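You operate a simulated robot arm through the tools that you are given. There is no shell and no other tool. Be economical: measure what you need, move in short steps, check, and stop when the job is done.

You are at the controls of a simulated robot arm. One attempt, no reset.

JOB
Stack the black block from the top of the pallet stack on top of the yellow block. Then stack the lot box labelled "Lot 27" from the far end of the white table on top of the lot box marked "Lot 23". Then press the left keep button two times. Then open the light box door. Keep to this order.

It is judged by the outcome, as a careful person would: the job done as asked, and still so three seconds after it is handed in. It fails if anything else is knocked over, pushed out of place, dropped, spilled or broken.

ROBOT AND FRAMES
A 6-joint arm with a four-finger gripper on a trunk, on a base that drives. Base frame: it is fixed to the floor where the robot stands at the start and does not move with it; the origin is under the middle of the robot, x ahead of it, y to its left, z up. Readings come in m, rad, newtons and seconds.
Its first joint turns from -2.897 to 2.897 rad. Places, roughly: block [1.25, 0.25, 1]; left keep button [-1, 1, 1.1]; light box door [3.5, 4.1, 1]; lot box [0.25, 0.75, 0.75]. Payload 3.67 kg.
The TCP is the grasp point between the finger pads, 0.028 m short of the fingertips. In the tool frame z runs along the fingers and y along their closing line. The gripper opens to 0.112 m. The gripper's body begins 0.073 m behind the TCP.
Orientation is told as [roll, pitch, yaw] about the base's x, y, z axes, in that order, counted from this pose: with the fingers straight down and closing along the base's y, the tool's x points along the base's -x, its y along +y and its z along -z.

CONTROLS
- The arm moves only by the tool nudge_tool. Its argument "plan" is a list of rows, each a list of 7 numbers: the shift along the tool's x, y, z in m, then the turn, a rotation vector about the tool's x, y, z in rad, then the opening, from 0 (shut) to 1 (fully open). In form: [[dx, dy, dz, rx, ry, rz, hand], ...]. A call has 1 to 12 rows; each row is the pose to reach, as a shift and turn from the pose commanded when the call began, along the tool's axes at that moment. Rows are played at 5 a second. More than 0.05 m and 0.15 rad between two rows, or a gripper value outside its range, and nothing of the call is played. A pose out of reach is approached as far as the arm can. The call stops where the force on the tool passes 40 N (or 10 N more than at its start, if that is more) or the arm is blocked; 0.2 s more then pass. The fingers move at their own pace and stop on an object; they squeeze with about 44 N. The grip force told is the motor's: it shows also when the fingers shut on nothing. Time passes only in rows, and 0.2 s behind the last, so rows that repeat a pose let the fingers close. It gives the time, the measured TCP pose, the force on the tool (base axes), the opening and the grip force at its end, in the units of the frame above (readings bear some noise), with the torque about the TCP (base axes, N m) and any sound that the robot's microphone picked up.
- Cameras (640 x 400 px; columns grow to the right, rows downward): "scene" is now at [0.0886, 0.273, 1.3609]; the picture's right is [0.64, -0.77, 0.00], its down [-0.33, -0.28, -0.90] and it looks along [0.69, 0.58, -0.43] (base axes); focal length 214 px, centre (320, 200). "wrist" rides on the gripper at [0.06, -0.018, -0.104] in the tool frame; the picture's right is [0.29, 0.96, 0.00], its down [-0.80, 0.24, -0.55] and it looks along [-0.53, 0.16, 0.83] (tool axes); focal length 234 px, centre (320, 200). There is no depth. A picture from a camera that has moved, and an enlarged one, comes with that camera's place and axes in the base frame and with its lens. The place of the scene camera against the robot may be out by one fixed shift of up to 0.025 m in any direction.
- snapshot(camera): a new picture of that camera. The clock stands still meanwhile.
- roll_base(legs): drives the robot by 1 to 6 legs, each [ahead, left, turn to the left] in m, m and rad, along the robot's own axes; the way and the turn of a leg run together, so that a leg with both is an arc; at most 1.5 m and 3.142 rad a leg. The arm and the cameras ride along, it lands a little off, and it stops where it bumps. It gives what a move gives.
- pan_tilt(pan, tilt): turns the head with the scene camera to pan (to the left, within 2.496 rad either way) and tilt (down, from -0.506 to 1.204), counted from straight ahead of the robot. It gives what a move gives.
- inspect(camera, box): a new picture of the part [left, top, right, bottom] of that camera's present view, enlarged. The clock stands still meanwhile.
- job_done(): hands the job in; it is judged then, once.

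Work in short steps. Places have to be worked out from the pictures, the camera data and where the tool is seen: move nearer, look again, correct. Check each grasp and each placing, and mend what went wrong. You have 165 turns and 108 pictures in all, those below and enlarged ones among them. Open the gripper and draw the arm clear of the work before you hand the job in, unless the task says otherwise; then end with one line.

The tools are called after "Emit:" by a JSON object that holds its "op" and its "data". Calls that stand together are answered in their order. nudge_tool: Moves the arm, as the interface text tells. Its arguments: {"type":"object","properties":{"plan":{"type":"array","items":{"type":"array","items":{"type":"number"}}}},"required":["plan"]} The other tools are called the same way: roll_base (legs) drives the base; pan_tilt (pan, tilt) turns the head that bears the scene camera; snapshot (camera) takes a picture; inspect (camera, box) takes an enlarged picture of a part of a camera's view; job_done () hands the job in.

At the start:

```text
t: 0.0
tcp_pos: [0.4978, 0.2129, 1.3097]
tool_rot: [0.0, -0.003, 0.001]
contact_force: [-0.1, -0.2, -0.3]
wrist_torque: [0.02, 0.04, 0.02]
grip_width: 0.1122
grasp_force: 0.0
robot x, y, heading: [0.001, 0.003, 0.001]
head pan, tilt: [0.693, 0.445]
```

scene: 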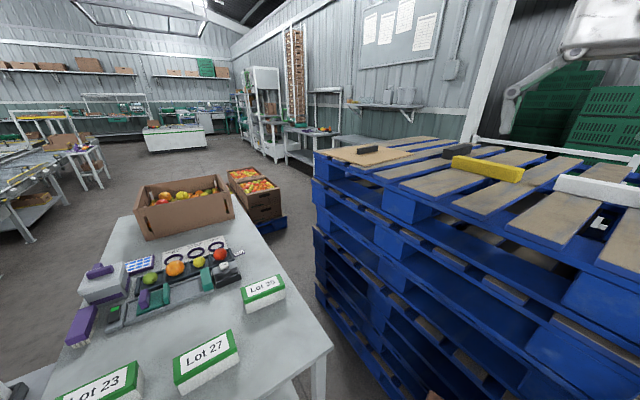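
wrist: 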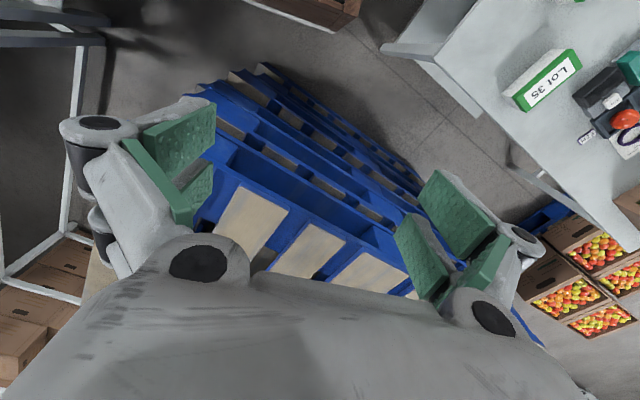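

The scene shows a pallet stack with several blocks on top. I'll enlarge that region to tell them apart.

Emit:
{"op": "inspect", "data": {"camera": "scene", "box": [320, 110, 640, 310]}}

Emit:
{"op": "pan_tilt", "data": {"pan": 0.1, "tilt": 0.45}}

Emit:
{"op": "snapshot", "data": {"camera": "scene"}}

```text
2.00 times, centred on (480, 210) of scene
camera zoom: at [0.0886, 0.273, 1.3609], right [0.64, -0.77, 0.0], down [-0.33, -0.28, -0.9], along [0.69, 0.58, -0.43], focal length 429 px, centre (0, 180)
```

zoom: 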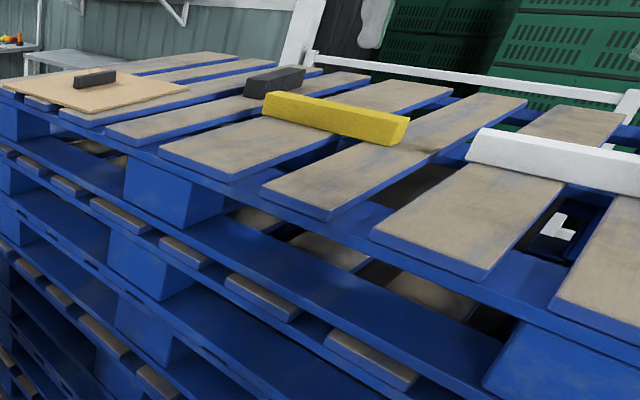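

```text
t: 1.0
tcp_pos: [0.4995, 0.2131, 1.3097]
tool_rot: [0.001, -0.002, 0.0]
contact_force: [-0.7, 0.1, -0.1]
wrist_torque: [-0.01, 0.01, 0.0]
grip_width: 0.1117
grasp_force: 0.0
robot x, y, heading: [0.0005, 0.003, -0.002]
head pan, tilt: [0.099, 0.45]
```

```text
104 pictures are left
camera scene: at [0.1093, 0.2234, 1.3604], right [0.1, -0.99, 0.0], down [-0.43, -0.04, -0.9], along [0.9, 0.09, -0.44], focal length 214 px, centre (320, 200)
```

scene: 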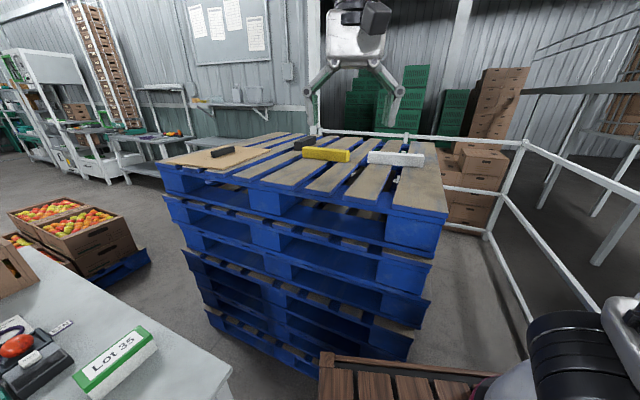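

Two dark objects are on the stack; I'll enlarge them.

Emit:
{"op": "inspect", "data": {"camera": "scene", "box": [180, 110, 440, 270]}}

```text
2.46 times, centred on (310, 190) of scene
camera zoom: at [0.1093, 0.2234, 1.3604], right [0.1, -0.99, 0.0], down [-0.43, -0.04, -0.9], along [0.9, 0.09, -0.44], focal length 528 px, centre (345, 225)
```

zoom: 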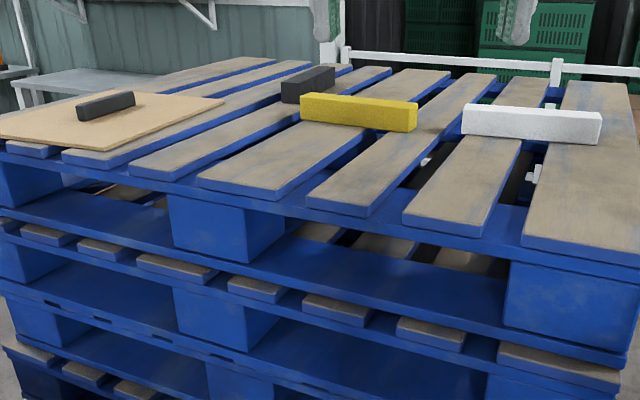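

The stack is beyond reach from here. I'll look down to see what stands between the robot and it.

Emit:
{"op": "pan_tilt", "data": {"pan": 0.0, "tilt": 1.1}}

Emit:
{"op": "snapshot", "data": {"camera": "scene"}}

Emit:
{"op": "snapshot", "data": {"camera": "wrist"}}

```text
t: 2.0
tcp_pos: [0.4985, 0.213, 1.308]
tool_rot: [0.001, -0.002, -0.001]
contact_force: [-0.1, 0.0, 0.0]
wrist_torque: [0.0, -0.03, 0.0]
grip_width: 0.1118
grasp_force: 0.1
robot x, y, heading: [0.0002, -0.0007, 0.003]
head pan, tilt: [0.0, 1.1]
```

```text
102 pictures are left
camera scene: at [0.0811, 0.2142, 1.3083], right [0.0, -1.0, 0.0], down [-0.89, 0.0, -0.45], along [0.45, 0.0, -0.89], focal length 214 px, centre (320, 200)
```

scene: 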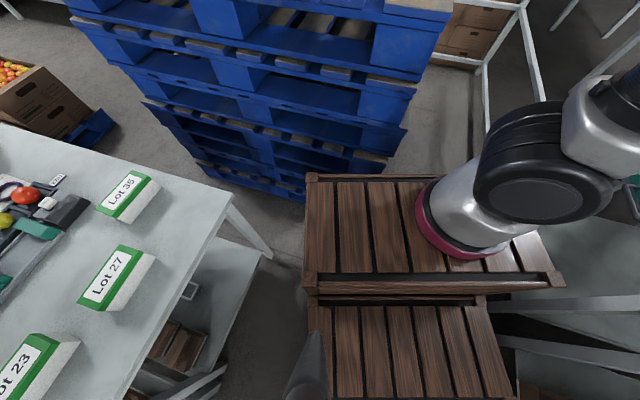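

```text
101 pictures are left
camera wrist: at [0.4379, 0.1936, 1.413], right [-0.29, 0.96, 0.0], down [0.8, 0.24, 0.56], along [0.53, 0.16, -0.83], focal length 234 px, centre (320, 200)
```

wrist: 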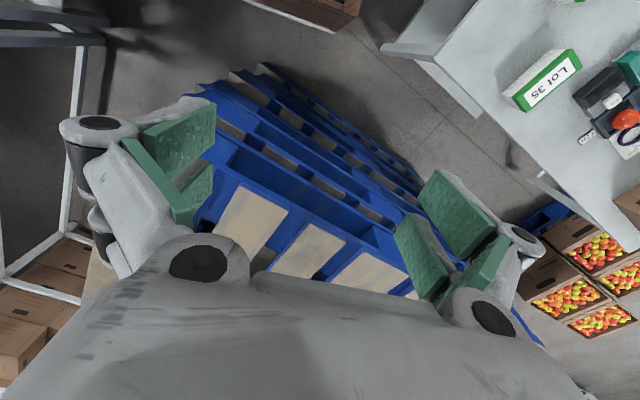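

The wooden base is the robot's own trunk, and it has a clear path ahead to the stack. I'll drive ahead 0.35 m and look again.

Emit:
{"op": "roll_base", "data": {"legs": [[0.35, 0, 0]]}}

Emit:
{"op": "snapshot", "data": {"camera": "scene"}}

Emit:
{"op": "snapshot", "data": {"camera": "wrist"}}

```text
t: 4.0
tcp_pos: [0.7171, 0.2056, 1.3085]
tool_rot: [0.001, -0.001, -0.042]
contact_force: [-0.1, 0.6, 0.1]
wrist_torque: [-0.01, 0.0, 0.01]
grip_width: 0.1123
grasp_force: 0.0
robot x, y, heading: [0.2125, 0.0121, -0.045]
head pan, tilt: [0.0, 1.1]
stopped in leg 1: the robot was blocked; the commanded pose is now the measured one
```

```text
100 pictures are left
camera scene: at [0.3003, 0.2256, 1.3083], right [-0.04, -1.0, 0.0], down [-0.89, 0.04, -0.45], along [0.45, -0.02, -0.89], focal length 214 px, centre (320, 200)
```

scene: 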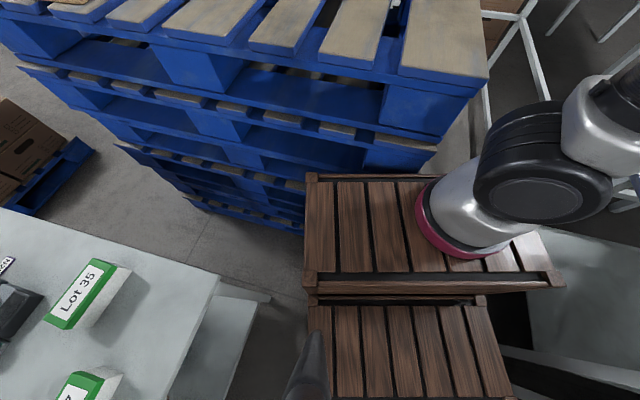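

```text
99 pictures are left
camera wrist: at [0.6557, 0.1898, 1.4133], right [-0.25, 0.97, 0.0], down [0.81, 0.21, 0.56], along [0.54, 0.14, -0.83], focal length 234 px, centre (320, 200)
```

wrist: 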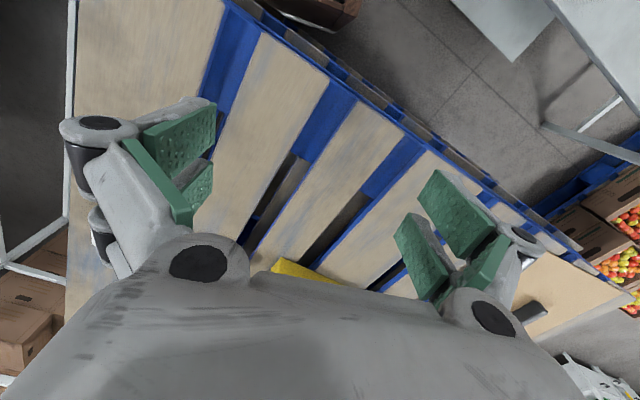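

The base is blocked at x≈0.21. I'll raise the head to measure the blocks from here.

Emit:
{"op": "pan_tilt", "data": {"pan": 0.25, "tilt": 0.6}}

Emit:
{"op": "snapshot", "data": {"camera": "scene"}}

```text
t: 5.0
tcp_pos: [0.7162, 0.2056, 1.3097]
tool_rot: [0.001, -0.002, -0.043]
contact_force: [-0.1, 0.2, -0.4]
wrist_torque: [0.01, 0.0, 0.03]
grip_width: 0.1119
grasp_force: 0.2
robot x, y, heading: [0.2098, 0.0151, -0.041]
head pan, tilt: [0.25, 0.6]
```

```text
98 pictures are left
camera scene: at [0.3237, 0.2464, 1.3468], right [0.21, -0.98, 0.0], down [-0.55, -0.12, -0.82], along [0.81, 0.17, -0.57], focal length 214 px, centre (320, 200)
```

scene: 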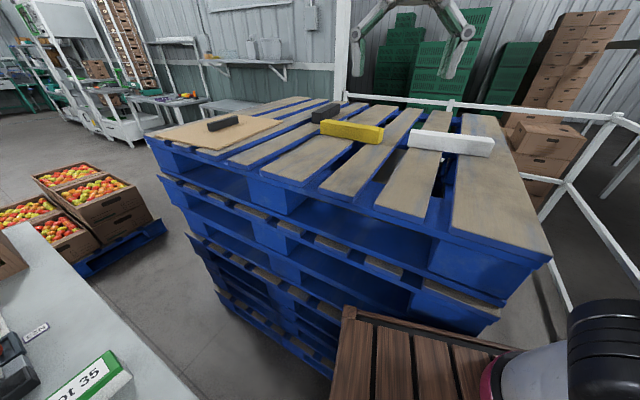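

I'll enlarge this view to triangulate against the earlier enlarged one.

Emit:
{"op": "inspect", "data": {"camera": "scene", "box": [180, 80, 500, 280]}}

```text
2.00 times, centred on (340, 180) of scene
camera zoom: at [0.3237, 0.2464, 1.3468], right [0.21, -0.98, 0.0], down [-0.55, -0.12, -0.82], along [0.81, 0.17, -0.57], focal length 429 px, centre (280, 240)
```

zoom: 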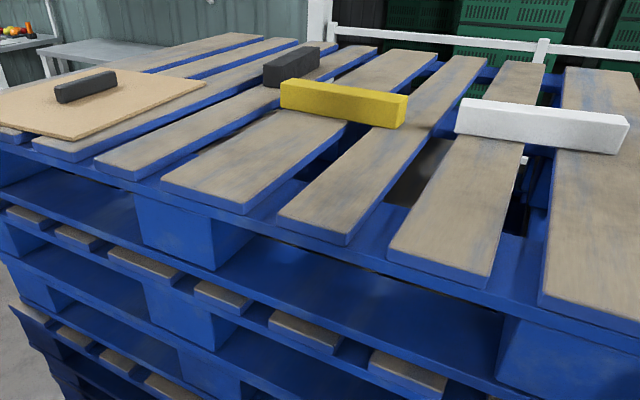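

I'll zoom in hard on the two dark objects.

Emit:
{"op": "inspect", "data": {"camera": "scene", "box": [190, 90, 290, 150]}}

Emit:
{"op": "inspect", "data": {"camera": "scene", "box": [290, 80, 410, 155]}}

```text
6.40 times, centred on (240, 120) of scene
camera zoom: at [0.3237, 0.2464, 1.3468], right [0.21, -0.98, 0.0], down [-0.55, -0.12, -0.82], along [0.81, 0.17, -0.57], focal length 1373 px, centre (832, 712)
```

zoom: 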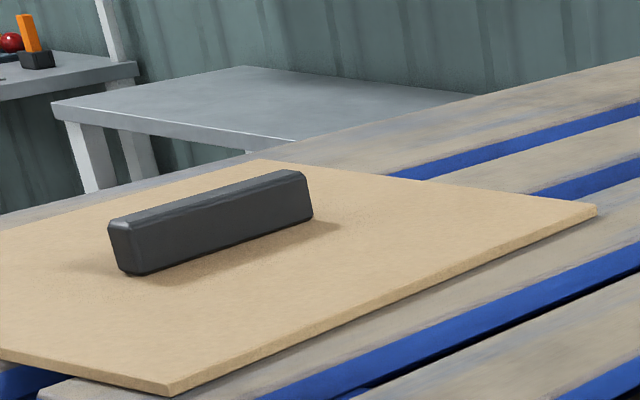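

```text
5.33 times, centred on (350, 118) of scene
camera zoom: at [0.3237, 0.2464, 1.3468], right [0.21, -0.98, 0.0], down [-0.55, -0.12, -0.82], along [0.81, 0.17, -0.57], focal length 1144 px, centre (160, 640)
```

zoom: 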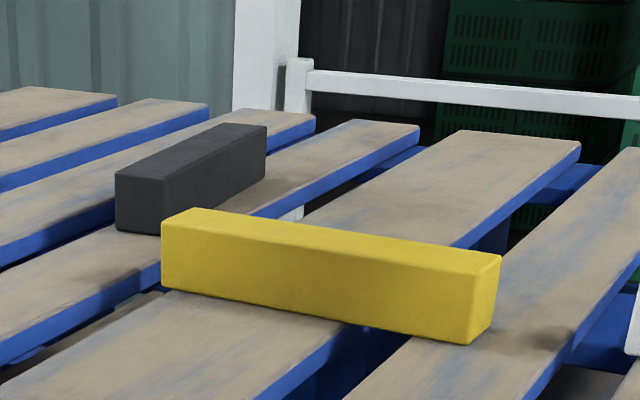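

I take the large block on the slats behind the yellow one as the target, at about (1.30, 0.42, 1.13), and it is too far from here. I'll look at my own base and arm root to learn the footprint and where the axis is.

Emit:
{"op": "pan_tilt", "data": {"pan": -1.2, "tilt": 0.9}}

Emit:
{"op": "snapshot", "data": {"camera": "scene"}}

Emit:
{"op": "pan_tilt", "data": {"pan": 1.6, "tilt": 0.6}}

Emit:
{"op": "snapshot", "data": {"camera": "scene"}}

```text
t: 6.5
tcp_pos: [0.7172, 0.2066, 1.3097]
tool_rot: [0.002, -0.001, -0.041]
contact_force: [-0.9, 0.0, -0.4]
wrist_torque: [0.0, -0.01, -0.02]
grip_width: 0.1119
grasp_force: 0.0
robot x, y, heading: [0.2071, 0.0151, -0.04]
head pan, tilt: [-1.201, 0.901]
```

```text
94 pictures are left
camera scene: at [0.2616, 0.1568, 1.3221], right [-0.95, -0.32, 0.0], down [-0.25, 0.74, -0.62], along [0.2, -0.59, -0.78], focal length 214 px, centre (320, 200)
```

scene: 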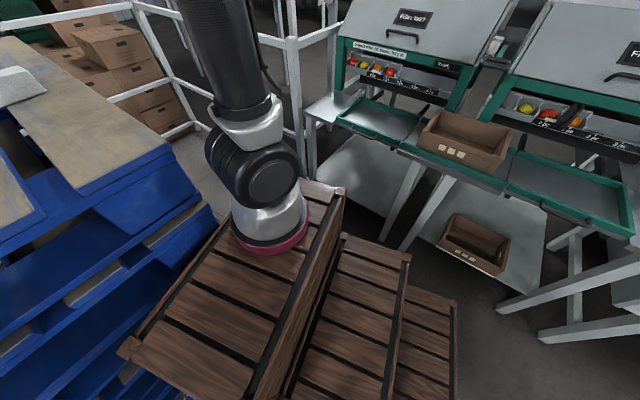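

```text
t: 9.0
tcp_pos: [0.7159, 0.2057, 1.3091]
tool_rot: [0.001, -0.002, -0.04]
contact_force: [-1.0, -0.6, -0.3]
wrist_torque: [-0.03, 0.02, -0.03]
grip_width: 0.1121
grasp_force: 0.1
robot x, y, heading: [0.2107, 0.0152, -0.043]
head pan, tilt: [1.6, 0.6]
```

```text
93 pictures are left
camera scene: at [0.2384, 0.3167, 1.3469], right [1.0, -0.01, 0.0], down [-0.01, -0.56, -0.83], along [0.01, 0.82, -0.56], focal length 214 px, centre (320, 200)
```

scene: 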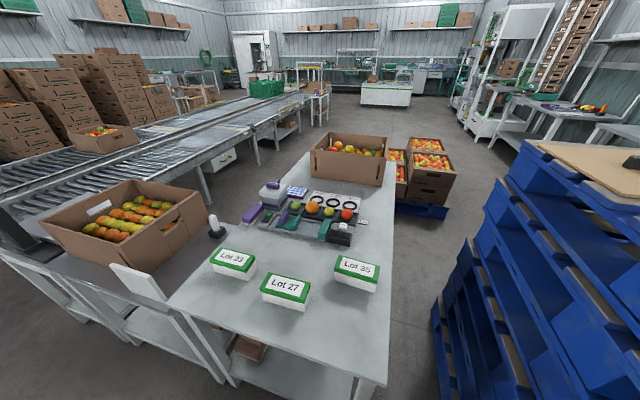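

The trunk is a stepped wooden box, and the arm seems to sit ahead of its middle. To find the true reach I'll stretch the arm forward at its present safe height, clear above the stack.

Emit:
{"op": "nudge_tool", "data": {"plan": [[-0.05, 0, 0, 0, 0, 0, 1], [-0.1, 0, 0, 0, 0, 0, 1], [-0.15, 0, 0, 0, 0, 0, 1], [-0.2, 0, 0, 0, 0, 0, 1], [-0.25, 0, 0, 0, 0, 0, 1], [-0.3, 0, 0, 0, 0, 0, 1], [-0.35, 0, 0, 0, 0, 0, 1], [-0.4, 0, 0, 0, 0, 0, 1], [-0.45, 0, 0, 0, 0, 0, 1], [-0.5, 0, 0, 0, 0, 0, 1]]}}

Emit:
{"op": "snapshot", "data": {"camera": "wrist"}}

```text
t: 11.2
tcp_pos: [1.1039, 0.1503, 1.2527]
tool_rot: [0.005, -0.007, -0.039]
contact_force: [-1.1, 0.8, 3.1]
wrist_torque: [-0.11, -0.19, 0.01]
grip_width: 0.112
grasp_force: 0.3
out of reach, approached as far as the arm can: row 7, 8, 9, 10
robot x, y, heading: [0.2089, 0.0144, -0.044]
head pan, tilt: [1.6, 0.6]
```

```text
92 pictures are left
camera wrist: at [1.0432, 0.1335, 1.3569], right [-0.25, 0.97, 0.0], down [0.8, 0.21, 0.56], along [0.54, 0.14, -0.83], focal length 234 px, centre (320, 200)
```

wrist: 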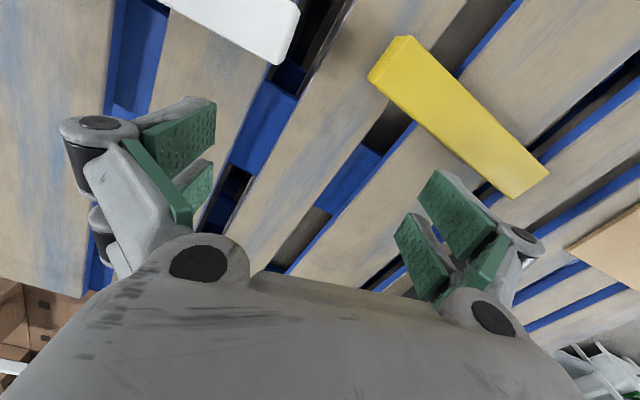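

The limit was (1.104, 0.150) at z 1.25. To learn where the axis is, I'll probe the reach sideways as well, swinging left at height.

Emit:
{"op": "nudge_tool", "data": {"plan": [[0.05, 0.0, -0.03, 0, 0, 0, 1], [0.1, 0.0, -0.05, 0, 0, 0, 1], [0.14, 0.03, -0.05, 0, 0, 0, 1], [0.18, 0.06, -0.05, 0, 0, 0, 1], [0.22, 0.09, -0.05, 0, 0, 0, 1], [0.26, 0.12, -0.05, 0, 0, 0, 1], [0.3, 0.15, -0.05, 0, 0, 0, 1], [0.34, 0.18, -0.05, 0, 0, 0, 1], [0.36, 0.22, -0.05, 0, 0, 0, 1], [0.38, 0.26, -0.05, 0, 0, 0, 1], [0.4, 0.3, -0.05, 0, 0, 0, 1]]}}

Emit:
{"op": "nudge_tool", "data": {"plan": [[0, 0.04, 0.0, 0, 0, 0, 1], [0, 0.08, 0.0, 0, 0, 0, 1], [0, 0.12, 0, 0, 0, 0, 1], [0, 0.16, 0, 0, 0, 0, 1], [0, 0.2, 0, 0, 0, 0, 1], [0, 0.24, 0, 0, 0, 0, 1], [0, 0.28, 0, 0, 0, 0, 1], [0, 0.32, 0, 0, 0, 0, 1], [0, 0.36, 0, 0, 0, 0, 1], [0, 0.4, 0, 0, 0, 0, 1], [0, 0.44, 0, 0, 0, 0, 1]]}}

```text
refused: row 1 steps farther than a row can; nothing moved
```

```text
t: 13.6
tcp_pos: [1.0065, 0.3982, 1.1835]
tool_rot: [0.003, -0.003, -0.042]
contact_force: [-0.2, -0.3, -0.3]
wrist_torque: [-0.02, 0.0, 0.01]
grip_width: 0.112
grasp_force: 0.0
out of reach, approached as far as the arm can: row 1, 2, 3, 4, 5, 6, 7, 8, 9, 10, 11
robot x, y, heading: [0.2096, 0.0153, -0.043]
head pan, tilt: [1.6, 0.6]
```

The data put the arm's axis about 0.27 m ahead and 0.1 m right of the robot's middle, with about 0.72 m of tool-down reach. I'll turn side-on along the pallet so the arm root comes nearer; first I'll draw the arm back and see which pose is the commanded one.

Emit:
{"op": "nudge_tool", "data": {"plan": [[0.05, 0, 0, 0, 0, 0, 1], [0.1, 0, 0, 0, 0, 0, 1], [0.15, 0, 0, 0, 0, 0, 1], [0.2, 0, 0, 0, 0, 0, 1]]}}

```text
t: 14.6
tcp_pos: [0.803, 0.4057, 1.1812]
tool_rot: [0.001, -0.003, -0.043]
contact_force: [0.6, 0.1, -0.2]
wrist_torque: [0.03, 0.11, 0.02]
grip_width: 0.1119
grasp_force: 0.1
robot x, y, heading: [0.2111, 0.0176, -0.039]
head pan, tilt: [1.6, 0.6]
```

The commanded pose equals the reached one. I'll raise and retract the tool for travel, with the head looking ahead.

Emit:
{"op": "nudge_tool", "data": {"plan": [[0.0, 0, -0.05, 0, 0, 0, 1], [0, 0, -0.1, 0, 0, 0, 1], [0.0, -0.0, -0.15, 0, 0, 0, 1], [0.03, -0.03, -0.17, 0, 0, 0, 1], [0.06, -0.06, -0.17, 0, 0, 0, 1], [0.09, -0.09, -0.17, 0, 0, 0, 1], [0.11, -0.13, -0.17, 0, 0, 0, 1], [0.12, -0.17, -0.17, 0, 0, 0, 1], [0.12, -0.21, -0.17, 0, 0, 0, 1]]}}

Emit:
{"op": "pan_tilt", "data": {"pan": 0, "tilt": 0.8}}

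Emit:
{"op": "roll_base", "data": {"legs": [[-0.25, 0, 0], [0, 0, 1.3]]}}

Emit:
{"op": "snapshot", "data": {"camera": "scene"}}

```text
t: 16.6
tcp_pos: [0.6694, 0.198, 1.3476]
tool_rot: [0.001, -0.002, -0.042]
contact_force: [0.6, 1.1, -0.4]
wrist_torque: [-0.07, -0.03, -0.01]
grip_width: 0.1122
grasp_force: 0.1
robot x, y, heading: [0.2121, 0.0154, -0.042]
head pan, tilt: [1.6, 0.6]
```

```text
t: 18.3
tcp_pos: [0.6709, 0.1988, 1.3483]
tool_rot: [0.001, -0.001, -0.04]
contact_force: [1.1, 0.2, -0.5]
wrist_torque: [-0.04, -0.02, -0.02]
grip_width: 0.112
grasp_force: 0.0
robot x, y, heading: [0.2121, 0.0151, -0.044]
head pan, tilt: [0.0, 0.799]
```

```text
t: 23.2
tcp_pos: [-0.084, 0.5182, 1.3484]
tool_rot: [0.002, -0.002, 1.244]
contact_force: [-0.5, 0.8, 0.0]
wrist_torque: [0.01, -0.01, -0.01]
grip_width: 0.1121
grasp_force: 0.1
robot x, y, heading: [-0.0389, 0.0254, 1.243]
head pan, tilt: [0.0, 0.799]
```

```text
91 pictures are left
camera scene: at [-0.2116, 0.1893, 1.33], right [0.95, -0.32, 0.0], down [-0.23, -0.68, -0.7], along [0.23, 0.66, -0.72], focal length 214 px, centre (320, 200)
```

scene: 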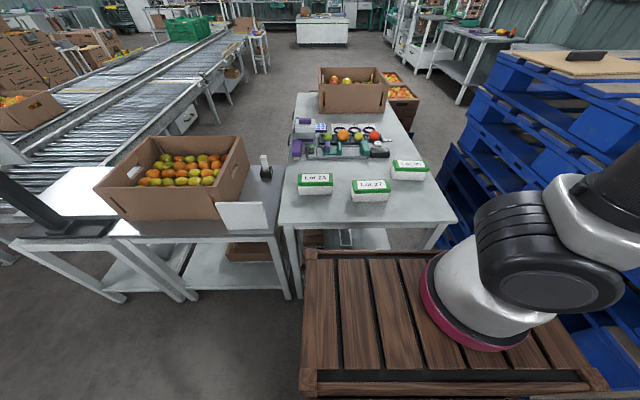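

The near table edge and pallet gap are as expected. I'll slide to the right toward the pallet front and a little ahead, then check.

Emit:
{"op": "roll_base", "data": {"legs": [[0.08, -0.25, 0]]}}

Emit:
{"op": "pan_tilt", "data": {"pan": -0.9, "tilt": 0.9}}

Emit:
{"op": "snapshot", "data": {"camera": "scene"}}

```text
t: 25.1
tcp_pos: [0.1831, 0.5121, 1.3487]
tool_rot: [0.003, -0.002, 1.241]
contact_force: [0.2, 1.0, -1.0]
wrist_torque: [0.01, 0.01, -0.01]
grip_width: 0.1122
grasp_force: 0.0
robot x, y, heading: [0.2265, 0.0201, 1.236]
head pan, tilt: [0.0, 0.799]
```

```text
t: 26.3
tcp_pos: [0.183, 0.5119, 1.3485]
tool_rot: [0.0, -0.003, 1.242]
contact_force: [0.4, -0.9, 0.0]
wrist_torque: [-0.01, 0.02, -0.03]
grip_width: 0.112
grasp_force: 0.1
robot x, y, heading: [0.2256, 0.0173, 1.239]
head pan, tilt: [-0.901, 0.901]
```

```text
90 pictures are left
camera scene: at [0.0993, 0.1318, 1.3221], right [0.33, -0.94, 0.0], down [-0.74, -0.26, -0.62], along [0.59, 0.21, -0.78], focal length 214 px, centre (320, 200)
```

scene: 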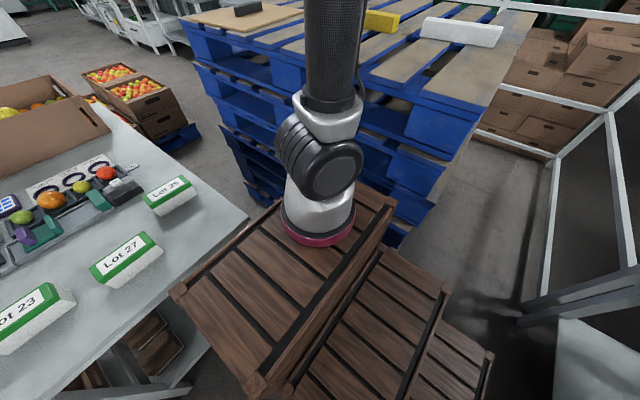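

About 0.11 m remains to the pallet and 0.1 m to the table edge. I'll close in by 0.08 to the right and 0.05 ahead.

Emit:
{"op": "roll_base", "data": {"legs": [[0.05, -0.08, 0]]}}

Emit:
{"op": "pan_tilt", "data": {"pan": -0.9, "tilt": 0.6}}

Emit:
{"op": "snapshot", "data": {"camera": "scene"}}

```text
t: 27.5
tcp_pos: [0.2745, 0.5335, 1.3478]
tool_rot: [0.0, -0.001, 1.239]
contact_force: [-0.6, -0.8, 0.3]
wrist_torque: [0.01, -0.01, -0.01]
grip_width: 0.1121
grasp_force: 0.0
robot x, y, heading: [0.3169, 0.04, 1.234]
head pan, tilt: [-0.901, 0.901]
```

```text
t: 28.3
tcp_pos: [0.2742, 0.5326, 1.3487]
tool_rot: [0.002, 0.0, 1.238]
contact_force: [0.2, 1.1, -0.1]
wrist_torque: [-0.02, -0.04, -0.02]
grip_width: 0.1119
grasp_force: 0.1
robot x, y, heading: [0.3163, 0.0406, 1.234]
head pan, tilt: [-0.901, 0.6]
```

```text
89 pictures are left
camera scene: at [0.2026, 0.1577, 1.3468], right [0.33, -0.94, 0.0], down [-0.53, -0.19, -0.82], along [0.78, 0.27, -0.57], focal length 214 px, centre (320, 200)
```

scene: 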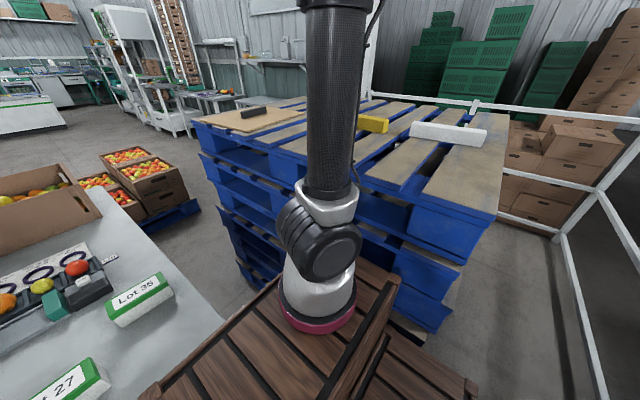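

The arm root is now about 0.8 m from the black block. I'll swing the arm round to the pallet at height while turning the tool so its fingers close across the black block.

Emit:
{"op": "nudge_tool", "data": {"plan": [[-0.0353, -0.0132, 0, 0, 0, 0.12, 1], [-0.0715, -0.0292, 0, 0, 0, 0.24, 1], [-0.1052, -0.0503, 0, 0, 0, 0.36, 1], [-0.1372, -0.0753, 0, 0, 0, 0.48, 1], [-0.1594, -0.1089, 0, 0, 0, 0.6, 1], [-0.1768, -0.1441, 0, 0, 0, 0.72, 1], [-0.1918, -0.1812, 0, 0, 0, 0.84, 1], [-0.203, -0.2197, 0, 0, 0, 0.96, 1], [-0.2095, -0.2598, 0, 0, 0, 1.08, 1], [-0.2124, -0.299, 0, 0, 0, 1.2, 1], [-0.2116, -0.3394, 0, 0, 0, 1.32, 1], [-0.2162, -0.3802, 0, 0, 0, 1.44, 1]]}}

```text
t: 30.9
tcp_pos: [0.7036, 0.6154, 1.3473]
tool_rot: [0.002, 0.002, -0.205]
contact_force: [-0.7, 0.8, 0.9]
wrist_torque: [-0.04, -0.05, 0.02]
grip_width: 0.1119
grasp_force: 0.0
robot x, y, heading: [0.3157, 0.0359, 1.238]
head pan, tilt: [-0.901, 0.6]
```

Now I'll move out over the stack and begin tilting the fingers forward about the closing line, then look through the wrist camera.

Emit:
{"op": "nudge_tool", "data": {"plan": [[-0.04, -0.006, 0, 0, -0.05, 0, 1], [-0.08, -0.012, 0, 0, -0.1, 0, 1], [-0.12, -0.018, 0, 0, -0.15, 0, 1], [-0.16, -0.024, 0, 0, -0.2, 0, 1], [-0.2, -0.03, 0, 0, -0.25, 0, 1], [-0.24, -0.036, 0, 0, -0.3, 0, 1], [-0.28, -0.042, 0, 0, -0.35, 0, 1], [-0.32, -0.048, 0, 0, -0.4, 0, 1], [-0.36, -0.05, 0, 0, -0.45, 0, 1]]}}

Emit:
{"op": "snapshot", "data": {"camera": "wrist"}}

Emit:
{"op": "snapshot", "data": {"camera": "scene"}}

```text
t: 32.9
tcp_pos: [1.0456, 0.4919, 1.3466]
tool_rot: [0.003, -0.45, -0.203]
contact_force: [0.1, 0.4, 0.2]
wrist_torque: [-0.01, -0.02, -0.02]
grip_width: 0.1117
grasp_force: 0.1
robot x, y, heading: [0.3169, 0.0374, 1.239]
head pan, tilt: [-0.901, 0.6]
```

```text
88 pictures are left
camera wrist: at [0.9453, 0.4944, 1.415], right [-0.06, 0.99, -0.12], down [0.52, 0.14, 0.85], along [0.85, -0.01, -0.52], focal length 234 px, centre (320, 200)
```

wrist: 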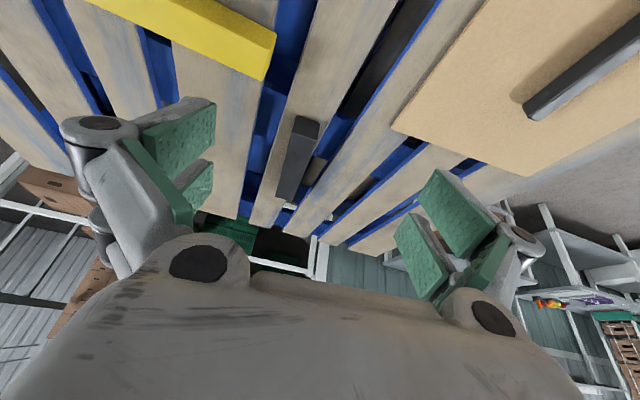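

```text
87 pictures are left
camera scene: at [0.2023, 0.1576, 1.3469], right [0.33, -0.94, 0.0], down [-0.53, -0.19, -0.83], along [0.78, 0.27, -0.56], focal length 214 px, centre (320, 200)
```

scene: 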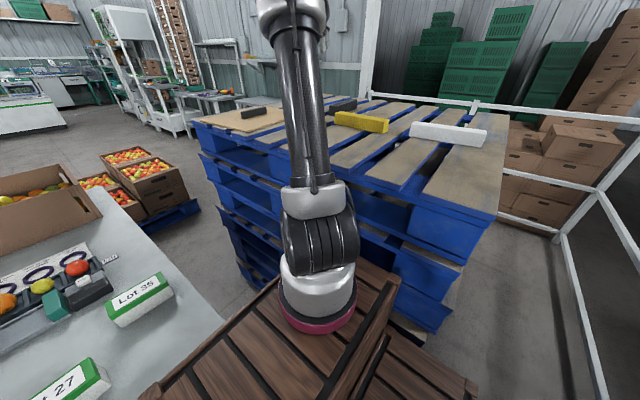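

I'll enlarge the black block in the wrist view to fix its place.

Emit:
{"op": "inspect", "data": {"camera": "wrist", "box": [220, 80, 380, 240]}}

```text
2.50 times, centred on (300, 160) of wrist
camera zoom: at [0.9453, 0.4944, 1.415], right [-0.06, 0.99, -0.12], down [0.52, 0.14, 0.85], along [0.85, -0.01, -0.52], focal length 585 px, centre (370, 300)
```

zoom: 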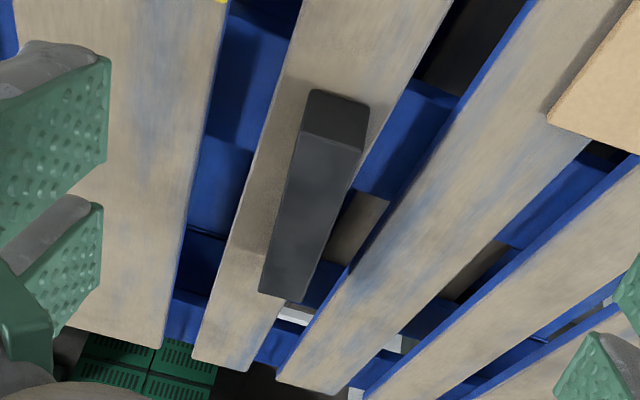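

The block's centre is at (1.297, 0.433), bottom 1.11, top 1.15, axis yaw −0.22. I'll move to above it with a little more tilt.

Emit:
{"op": "nudge_tool", "data": {"plan": [[-0.022, -0.001, 0.034, 0, -0.03, 0.003, 1], [-0.044, -0.002, 0.068, 0, -0.06, 0.006, 1], [-0.066, -0.003, 0.102, 0, -0.09, 0.009, 1], [-0.088, -0.004, 0.136, 0, -0.12, 0.012, 1], [-0.11, -0.005, 0.17, 0, -0.15, 0.015, 1], [-0.133, -0.0045, 0.205, 0, -0.15, 0.015, 1]]}}

Emit:
{"op": "inspect", "data": {"camera": "wrist", "box": [120, 0, 520, 250]}}

```text
t: 34.3
tcp_pos: [1.248, 0.4487, 1.2215]
tool_rot: [0.014, -0.601, -0.22]
contact_force: [-1.6, 0.1, 1.1]
wrist_torque: [-0.01, 0.01, 0.02]
grip_width: 0.1119
grasp_force: 0.1
robot x, y, heading: [0.3186, 0.0384, 1.237]
head pan, tilt: [-0.901, 0.6]
```

```text
1.60 times, centred on (320, 125) of wrist
camera zoom: at [1.1389, 0.4527, 1.2735], right [-0.03, 0.99, -0.15], down [0.39, 0.15, 0.91], along [0.92, -0.03, -0.39], focal length 375 px, centre (320, 320)
```

zoom: 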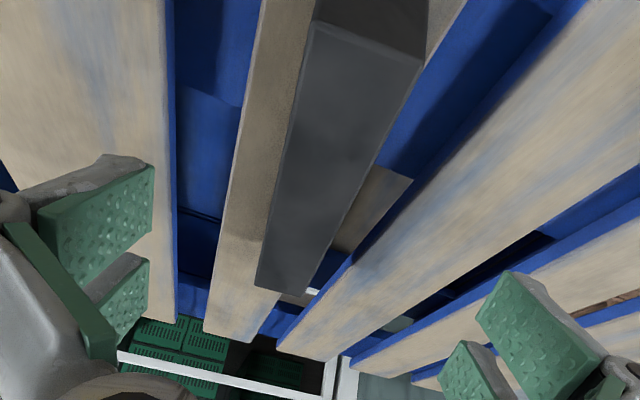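

The block's centre is confirmed at (1.30, 0.434), straight along the fingers. I'll advance to TCP z≈1.147 and close.

Emit:
{"op": "nudge_tool", "data": {"plan": [[0, -0.002, 0.035, 0, 0, 0, 1], [0, -0.0037, 0.065, 0, 0, 0, 1], [-0.001, -0.0037, 0.09, 0, 0, 0, 1], [-0.001, -0.0037, 0.09, 0, 0, 0, 1]]}}

Emit:
{"op": "snapshot", "data": {"camera": "wrist"}}

```text
t: 35.3
tcp_pos: [1.3002, 0.4342, 1.1457]
tool_rot: [0.014, -0.599, -0.222]
contact_force: [0.1, 0.1, -0.4]
wrist_torque: [-0.01, 0.01, -0.01]
grip_width: 0.1123
grasp_force: 0.0
robot x, y, heading: [0.3149, 0.0372, 1.236]
head pan, tilt: [-0.901, 0.6]
```

```text
84 pictures are left
camera wrist: at [1.1902, 0.4378, 1.1988], right [-0.03, 0.99, -0.15], down [0.39, 0.15, 0.91], along [0.92, -0.03, -0.39], focal length 234 px, centre (320, 200)
```

wrist: 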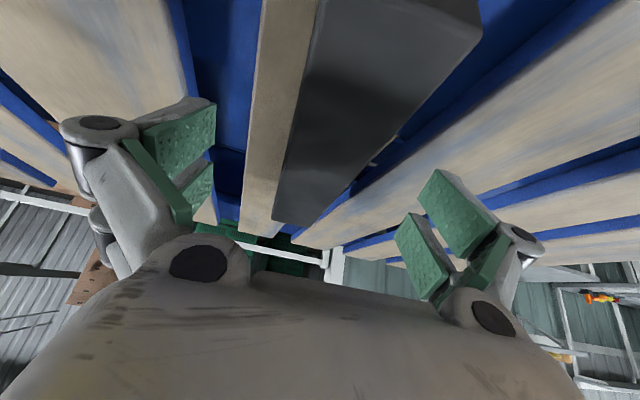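

The fingers straddle the block with no contact, so I'll close on it.

Emit:
{"op": "nudge_tool", "data": {"plan": [[0, 0, 0, 0, 0, 0, 0.6], [0, 0, 0, 0, 0, 0, 0.3], [0, 0, 0, 0, 0, 0, 0], [0, 0, 0, 0, 0, 0, 0], [0, 0, 0, 0, 0, 0, 0]]}}

```text
t: 36.5
tcp_pos: [1.2996, 0.4329, 1.1469]
tool_rot: [0.013, -0.599, -0.222]
contact_force: [0.4, -0.4, 0.0]
wrist_torque: [0.03, -0.17, -0.13]
grip_width: 0.0446
grasp_force: 44.4
robot x, y, heading: [0.3202, 0.0377, 1.241]
head pan, tilt: [-0.901, 0.6]
```

It is gripped at width 0.0446. I'll lift straight up 0.12 m.

Emit:
{"op": "nudge_tool", "data": {"plan": [[-0.0226, 0, -0.033, 0, 0, 0, 0], [-0.0452, 0, -0.066, 0, 0, 0, 0], [-0.068, 0, -0.099, 0, 0, 0, 0]]}}

Emit:
{"op": "snapshot", "data": {"camera": "wrist"}}

Emit:
{"op": "inspect", "data": {"camera": "scene", "box": [190, 70, 510, 270]}}

```text
t: 37.3
tcp_pos: [1.2845, 0.4237, 1.2543]
tool_rot: [0.013, -0.599, -0.223]
contact_force: [0.2, 0.2, -2.5]
wrist_torque: [0.04, 0.08, -0.03]
grip_width: 0.0446
grasp_force: 44.3
out of reach, approached as far as the arm can: row 2, 3
robot x, y, heading: [0.3153, 0.0386, 1.235]
head pan, tilt: [-0.901, 0.6]
```

```text
83 pictures are left
camera wrist: at [1.175, 0.4284, 1.3065], right [-0.03, 0.99, -0.15], down [0.39, 0.15, 0.91], along [0.92, -0.03, -0.39], focal length 234 px, centre (320, 200)
```

wrist: 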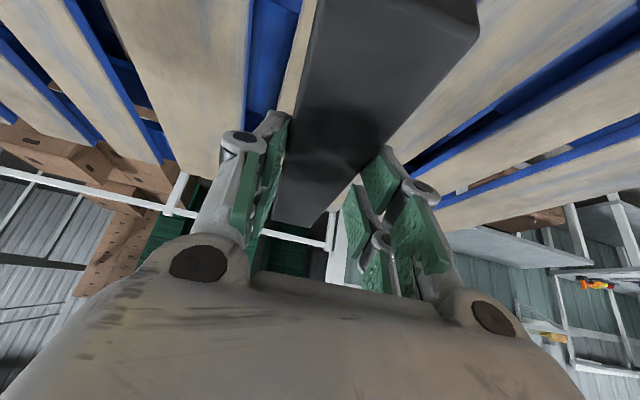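

```text
2.00 times, centred on (350, 170) of scene
camera zoom: at [0.2028, 0.1577, 1.3469], right [0.33, -0.94, 0.0], down [-0.53, -0.19, -0.82], along [0.78, 0.27, -0.57], focal length 429 px, centre (260, 260)
```

zoom: 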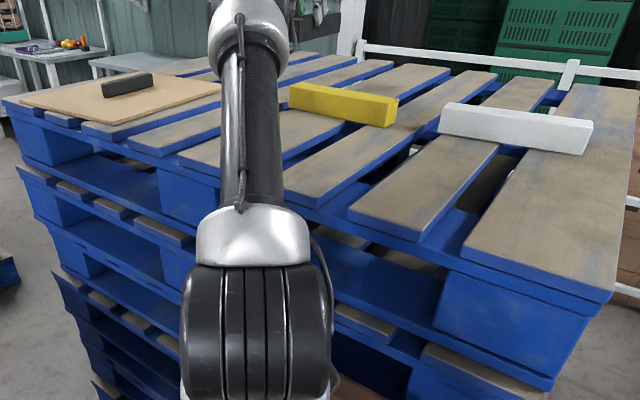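

The block is lifted level, held about 0.09 m above the slats. I'll draw back with the same tilt, so that the block stays level, to see the yellow block from the wrist.

Emit:
{"op": "nudge_tool", "data": {"plan": [[0.027, 0.002, -0.035, 0, 0, 0, 0], [0.054, 0.004, -0.07, 0, 0, 0, 0], [0.081, 0.006, -0.105, 0, 0, 0, 0], [0.108, 0.008, -0.14, 0, 0, 0, 0], [0.135, 0.01, -0.175, 0, 0, 0, 0], [0.162, 0.012, -0.21, 0, 0, 0, 0], [0.185, 0.013, -0.243, 0, 0, 0, 0]]}}

Emit:
{"op": "snapshot", "data": {"camera": "wrist"}}

```text
t: 38.9
tcp_pos: [1.001, 0.4999, 1.3499]
tool_rot: [0.01, -0.595, -0.223]
contact_force: [1.1, -0.1, -3.2]
wrist_torque: [0.03, 0.11, -0.03]
grip_width: 0.0448
grasp_force: 44.3
robot x, y, heading: [0.3168, 0.0404, 1.24]
head pan, tilt: [-0.901, 0.6]
```

```text
81 pictures are left
camera wrist: at [0.8915, 0.504, 1.4027], right [-0.03, 0.99, -0.15], down [0.39, 0.15, 0.91], along [0.92, -0.03, -0.39], focal length 234 px, centre (320, 200)
```

wrist: 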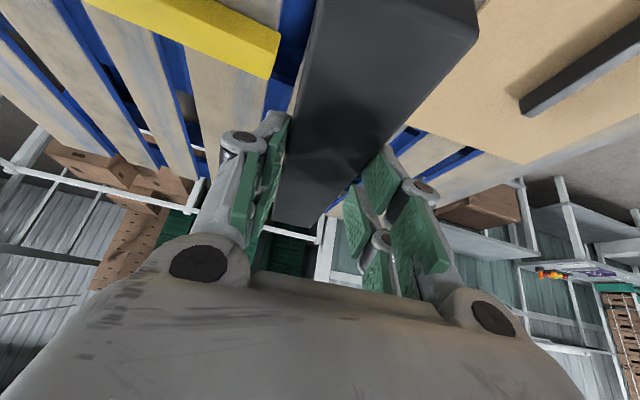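

I'll enlarge the yellow block's visible part.

Emit:
{"op": "inspect", "data": {"camera": "wrist", "box": [60, 0, 300, 150]}}

```text
2.67 times, centred on (180, 75) of wrist
camera zoom: at [0.8915, 0.504, 1.4027], right [-0.03, 0.99, -0.15], down [0.39, 0.15, 0.91], along [0.92, -0.03, -0.39], focal length 624 px, centre (693, 533)
```

zoom: 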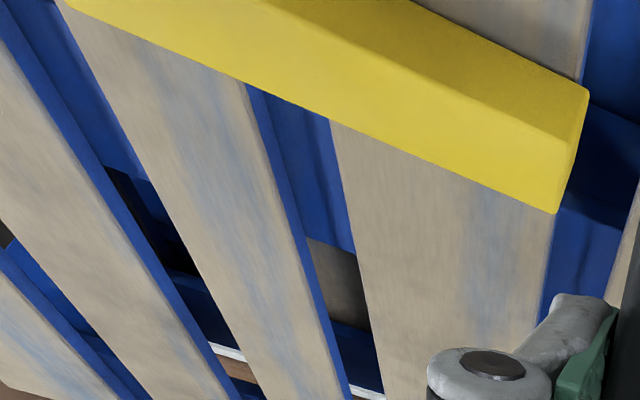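

The yellow block's centre is near (1.058, 0.31) with axis yaw 1.23; its cross position agrees within 5 mm between both cameras. I'll bring the block above it, turning about the vertical by 1.45 rad so the two line up.

Emit:
{"op": "nudge_tool", "data": {"plan": [[-0.0053, -0.0175, 0.0096, -0.0812, 0, -0.1201, 0], [-0.0106, -0.0349, 0.0193, -0.1624, 0, -0.2401, 0], [-0.0159, -0.0524, 0.0289, -0.2436, 0, -0.3602, 0], [-0.0212, -0.0698, 0.0386, -0.3248, 0, -0.4802, 0], [-0.0265, -0.0873, 0.0482, -0.406, 0, -0.6003, 0], [-0.0318, -0.1048, 0.0578, -0.4872, 0, -0.7204, 0], [-0.0371, -0.1222, 0.0675, -0.5684, 0, -0.8404, 0], [-0.0424, -0.1397, 0.0771, -0.6496, 0, -0.9605, 0], [-0.0477, -0.1571, 0.0868, -0.7308, 0, -1.0805, 0], [-0.053, -0.1746, 0.0964, -0.812, 0, -1.2006, 0]]}}

Emit:
{"op": "snapshot", "data": {"camera": "wrist"}}

Emit:
{"op": "inspect", "data": {"camera": "scene", "box": [230, 60, 490, 220]}}

```text
t: 41.1
tcp_pos: [1.0597, 0.3086, 1.2992]
tool_rot: [-0.003, -0.606, 1.238]
contact_force: [-0.9, 0.2, -1.7]
wrist_torque: [-0.14, -0.01, -0.03]
grip_width: 0.0444
grasp_force: 43.9
robot x, y, heading: [0.3185, 0.0417, 1.237]
head pan, tilt: [-0.901, 0.6]
```

```text
79 pictures are left
camera wrist: at [1.0404, 0.201, 1.3509], right [-0.98, 0.09, -0.17], down [-0.12, 0.4, 0.91], along [0.15, 0.91, -0.38], focal length 234 px, centre (320, 200)
```

wrist: 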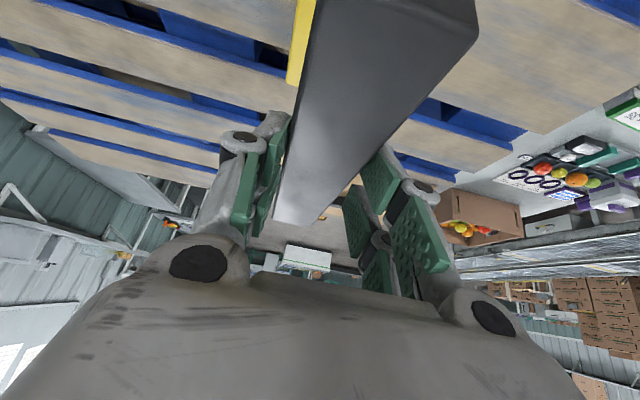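

```text
2.46 times, centred on (360, 140) of scene
camera zoom: at [0.2024, 0.1579, 1.3468], right [0.33, -0.94, 0.0], down [-0.53, -0.19, -0.83], along [0.78, 0.27, -0.56], focal length 528 px, centre (222, 348)
```

zoom: 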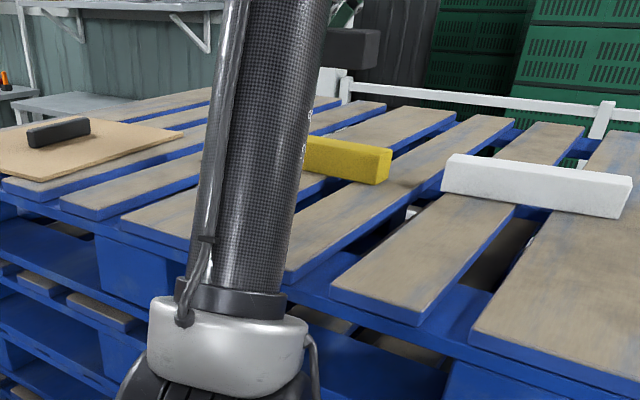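

I'll zoom to check cross alignment with the yellow edge seen left of the block.

Emit:
{"op": "inspect", "data": {"camera": "wrist", "box": [240, 0, 400, 100]}}

```text
4.00 times, centred on (320, 50) of wrist
camera zoom: at [1.0404, 0.201, 1.3509], right [-0.98, 0.09, -0.17], down [-0.12, 0.4, 0.91], along [0.15, 0.91, -0.38], focal length 937 px, centre (320, 800)
```

zoom: 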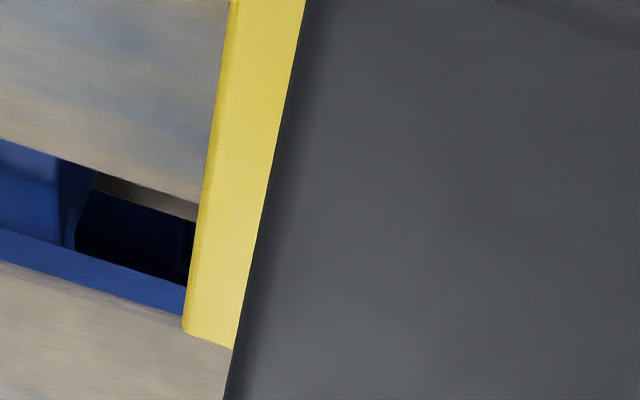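

The closer view corrects my heights: the pallet and blocks are about 2 cm lower than I assumed (yellow top ≈1.13), and the yellow centreline lies about 17 mm further out. I'll correct sideways and descend to TCP z≈1.214.

Emit:
{"op": "nudge_tool", "data": {"plan": [[0.021, -0.0168, 0.02, 0, 0, 0, 0], [0.042, -0.0168, 0.04, 0, 0, 0, 0], [0.0633, -0.0168, 0.0596, 0, 0, 0, 0]]}}

Emit:
{"op": "snapshot", "data": {"camera": "wrist"}}

Emit:
{"op": "inspect", "data": {"camera": "scene", "box": [310, 90, 430, 165]}}

```text
t: 41.9
tcp_pos: [1.0709, 0.2869, 1.214]
tool_rot: [-0.002, -0.603, 1.236]
contact_force: [0.6, -0.3, -2.1]
wrist_torque: [-0.09, 0.05, 0.02]
grip_width: 0.0443
grasp_force: 43.9
robot x, y, heading: [0.3177, 0.041, 1.237]
head pan, tilt: [-0.901, 0.6]
```

```text
76 pictures are left
camera wrist: at [1.0516, 0.1772, 1.2666], right [-0.98, 0.09, -0.17], down [-0.12, 0.4, 0.91], along [0.15, 0.91, -0.38], focal length 234 px, centre (320, 200)
```

wrist: 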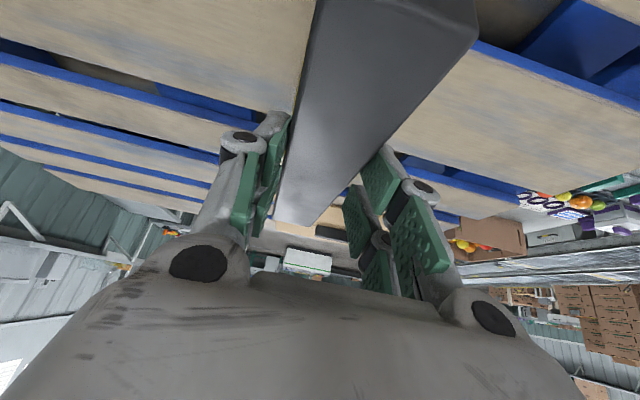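

```text
5.33 times, centred on (370, 128) of scene
camera zoom: at [0.2027, 0.1577, 1.3469], right [0.33, -0.94, 0.0], down [-0.53, -0.19, -0.83], along [0.78, 0.27, -0.57], focal length 1144 px, centre (53, 587)
```

zoom: 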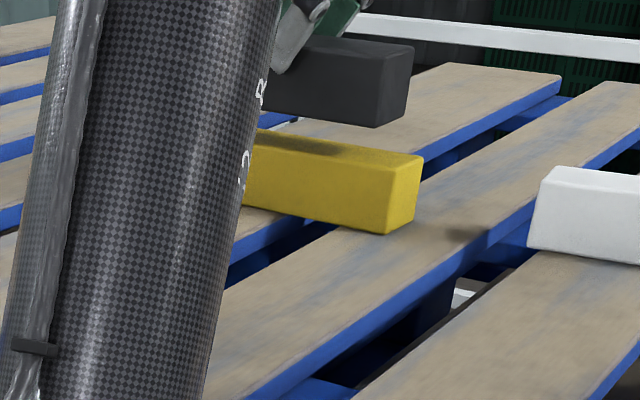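

The black block hovers about 2.6 cm over the yellow, lined up with it. I'll lower it in small steps until contact.

Emit:
{"op": "nudge_tool", "data": {"plan": [[0.0091, 0, 0.0132, 0, 0, 0, 0], [0.0119, 0, 0.0173, 0, 0, 0, 0], [0.0136, 0, 0.0198, 0, 0, 0, 0]]}}

Emit:
{"op": "inspect", "data": {"camera": "scene", "box": [310, 90, 430, 165]}}

```text
t: 42.7
tcp_pos: [1.0695, 0.285, 1.1928]
tool_rot: [-0.005, -0.606, 1.238]
contact_force: [0.7, -0.9, 9.4]
wrist_torque: [-0.86, 0.45, 0.05]
grip_width: 0.0444
grasp_force: 44.3
robot x, y, heading: [0.3183, 0.0424, 1.245]
head pan, tilt: [-0.901, 0.6]
```

```text
5.33 times, centred on (370, 128) of scene
camera zoom: at [0.2025, 0.1576, 1.3469], right [0.33, -0.94, 0.0], down [-0.53, -0.19, -0.83], along [0.78, 0.27, -0.56], focal length 1144 px, centre (53, 587)
```

zoom: 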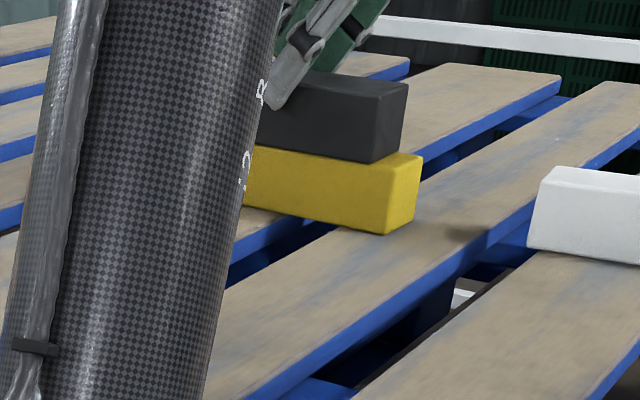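

The black block rests on the yellow, well lined up, with about 12 N of contact. I'll open and back off along the fingers.

Emit:
{"op": "nudge_tool", "data": {"plan": [[0, 0, -0.001, 0, 0, 0, 0.3], [0, 0, -0.001, 0, 0, 0, 0.6], [0, 0, -0.001, 0, 0, 0, 0.8], [0, 0, -0.001, 0, 0, 0, 0.8]]}}

Emit:
{"op": "nudge_tool", "data": {"plan": [[0, 0, -0.03, 0, 0, 0, 0.8], [0, 0, -0.06, 0, 0, 0, 0.8], [0, 0, -0.1, 0, 0, 0, 0.8], [0, 0, -0.14, 0, 0, 0, 0.8]]}}

Emit:
{"op": "inspect", "data": {"camera": "scene", "box": [230, 70, 470, 220]}}

Emit:
{"op": "snapshot", "data": {"camera": "wrist"}}

```text
t: 43.7
tcp_pos: [1.0693, 0.2851, 1.1918]
tool_rot: [-0.002, -0.607, 1.237]
contact_force: [-0.7, 1.0, 0.0]
wrist_torque: [-0.01, 0.01, -0.01]
grip_width: 0.0896
grasp_force: 0.1
robot x, y, heading: [0.3152, 0.037, 1.238]
head pan, tilt: [-0.901, 0.6]
```

```text
t: 44.7
tcp_pos: [1.0428, 0.2121, 1.3069]
tool_rot: [-0.003, -0.604, 1.236]
contact_force: [1.2, -0.4, -0.9]
wrist_torque: [-0.04, 0.04, -0.03]
grip_width: 0.0897
grasp_force: 0.0
robot x, y, heading: [0.3193, 0.0393, 1.246]
head pan, tilt: [-0.901, 0.6]
```

```text
2.67 times, centred on (350, 145) of scene
camera zoom: at [0.2029, 0.1578, 1.3469], right [0.33, -0.94, 0.0], down [-0.53, -0.19, -0.82], along [0.78, 0.27, -0.57], focal length 572 px, centre (240, 347)
```

zoom: 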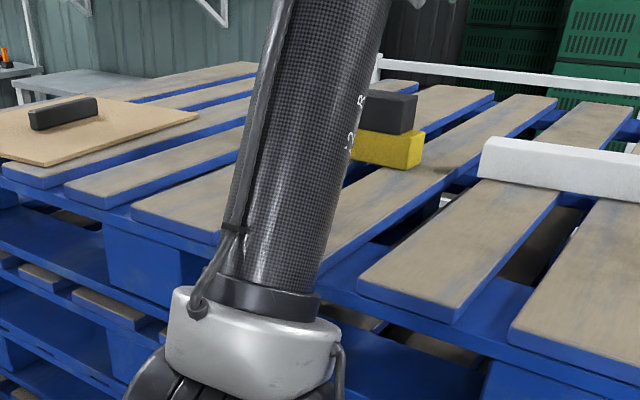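

```text
72 pictures are left
camera wrist: at [1.0233, 0.1023, 1.3596], right [-0.98, 0.09, -0.17], down [-0.12, 0.4, 0.91], along [0.15, 0.91, -0.38], focal length 234 px, centre (320, 200)
```

wrist: 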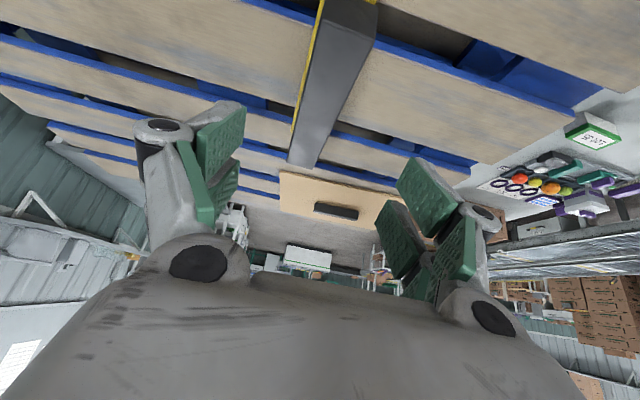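

The stack of black on yellow stands cleanly. Next, the lot boxes: I'll move the base sideways off the pallet to face the end of the white table.

Emit:
{"op": "roll_base", "data": {"legs": [[-0.1, 0.29, 0]]}}

Emit:
{"op": "pan_tilt", "data": {"pan": 0.0, "tilt": 0.8}}

Emit:
{"op": "snapshot", "data": {"camera": "scene"}}

```text
t: 46.7
tcp_pos: [0.7332, 0.2126, 1.3066]
tool_rot: [-0.001, -0.606, 1.241]
contact_force: [-0.6, 0.5, -0.1]
wrist_torque: [0.02, 0.02, 0.04]
grip_width: 0.0896
grasp_force: 0.1
robot x, y, heading: [0.0089, 0.0414, 1.244]
head pan, tilt: [-0.901, 0.6]
```

```text
t: 47.9
tcp_pos: [0.734, 0.214, 1.3072]
tool_rot: [-0.002, -0.605, 1.241]
contact_force: [0.7, -0.9, -0.9]
wrist_torque: [0.0, 0.01, -0.03]
grip_width: 0.0892
grasp_force: 0.2
robot x, y, heading: [0.0113, 0.0363, 1.246]
head pan, tilt: [0.0, 0.799]
```

```text
71 pictures are left
camera scene: at [-0.1631, 0.2028, 1.33], right [0.95, -0.32, 0.0], down [-0.23, -0.68, -0.7], along [0.22, 0.66, -0.72], focal length 214 px, centre (320, 200)
```

scene: 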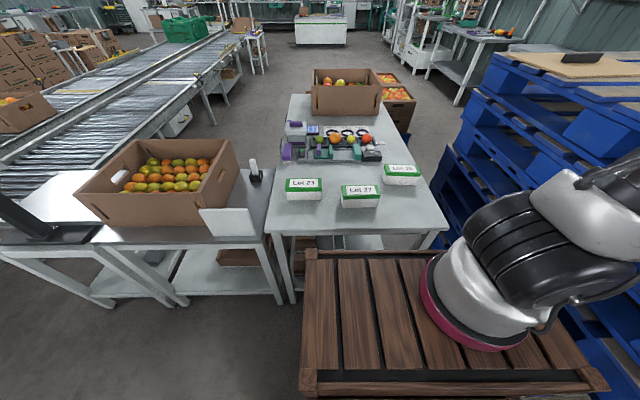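

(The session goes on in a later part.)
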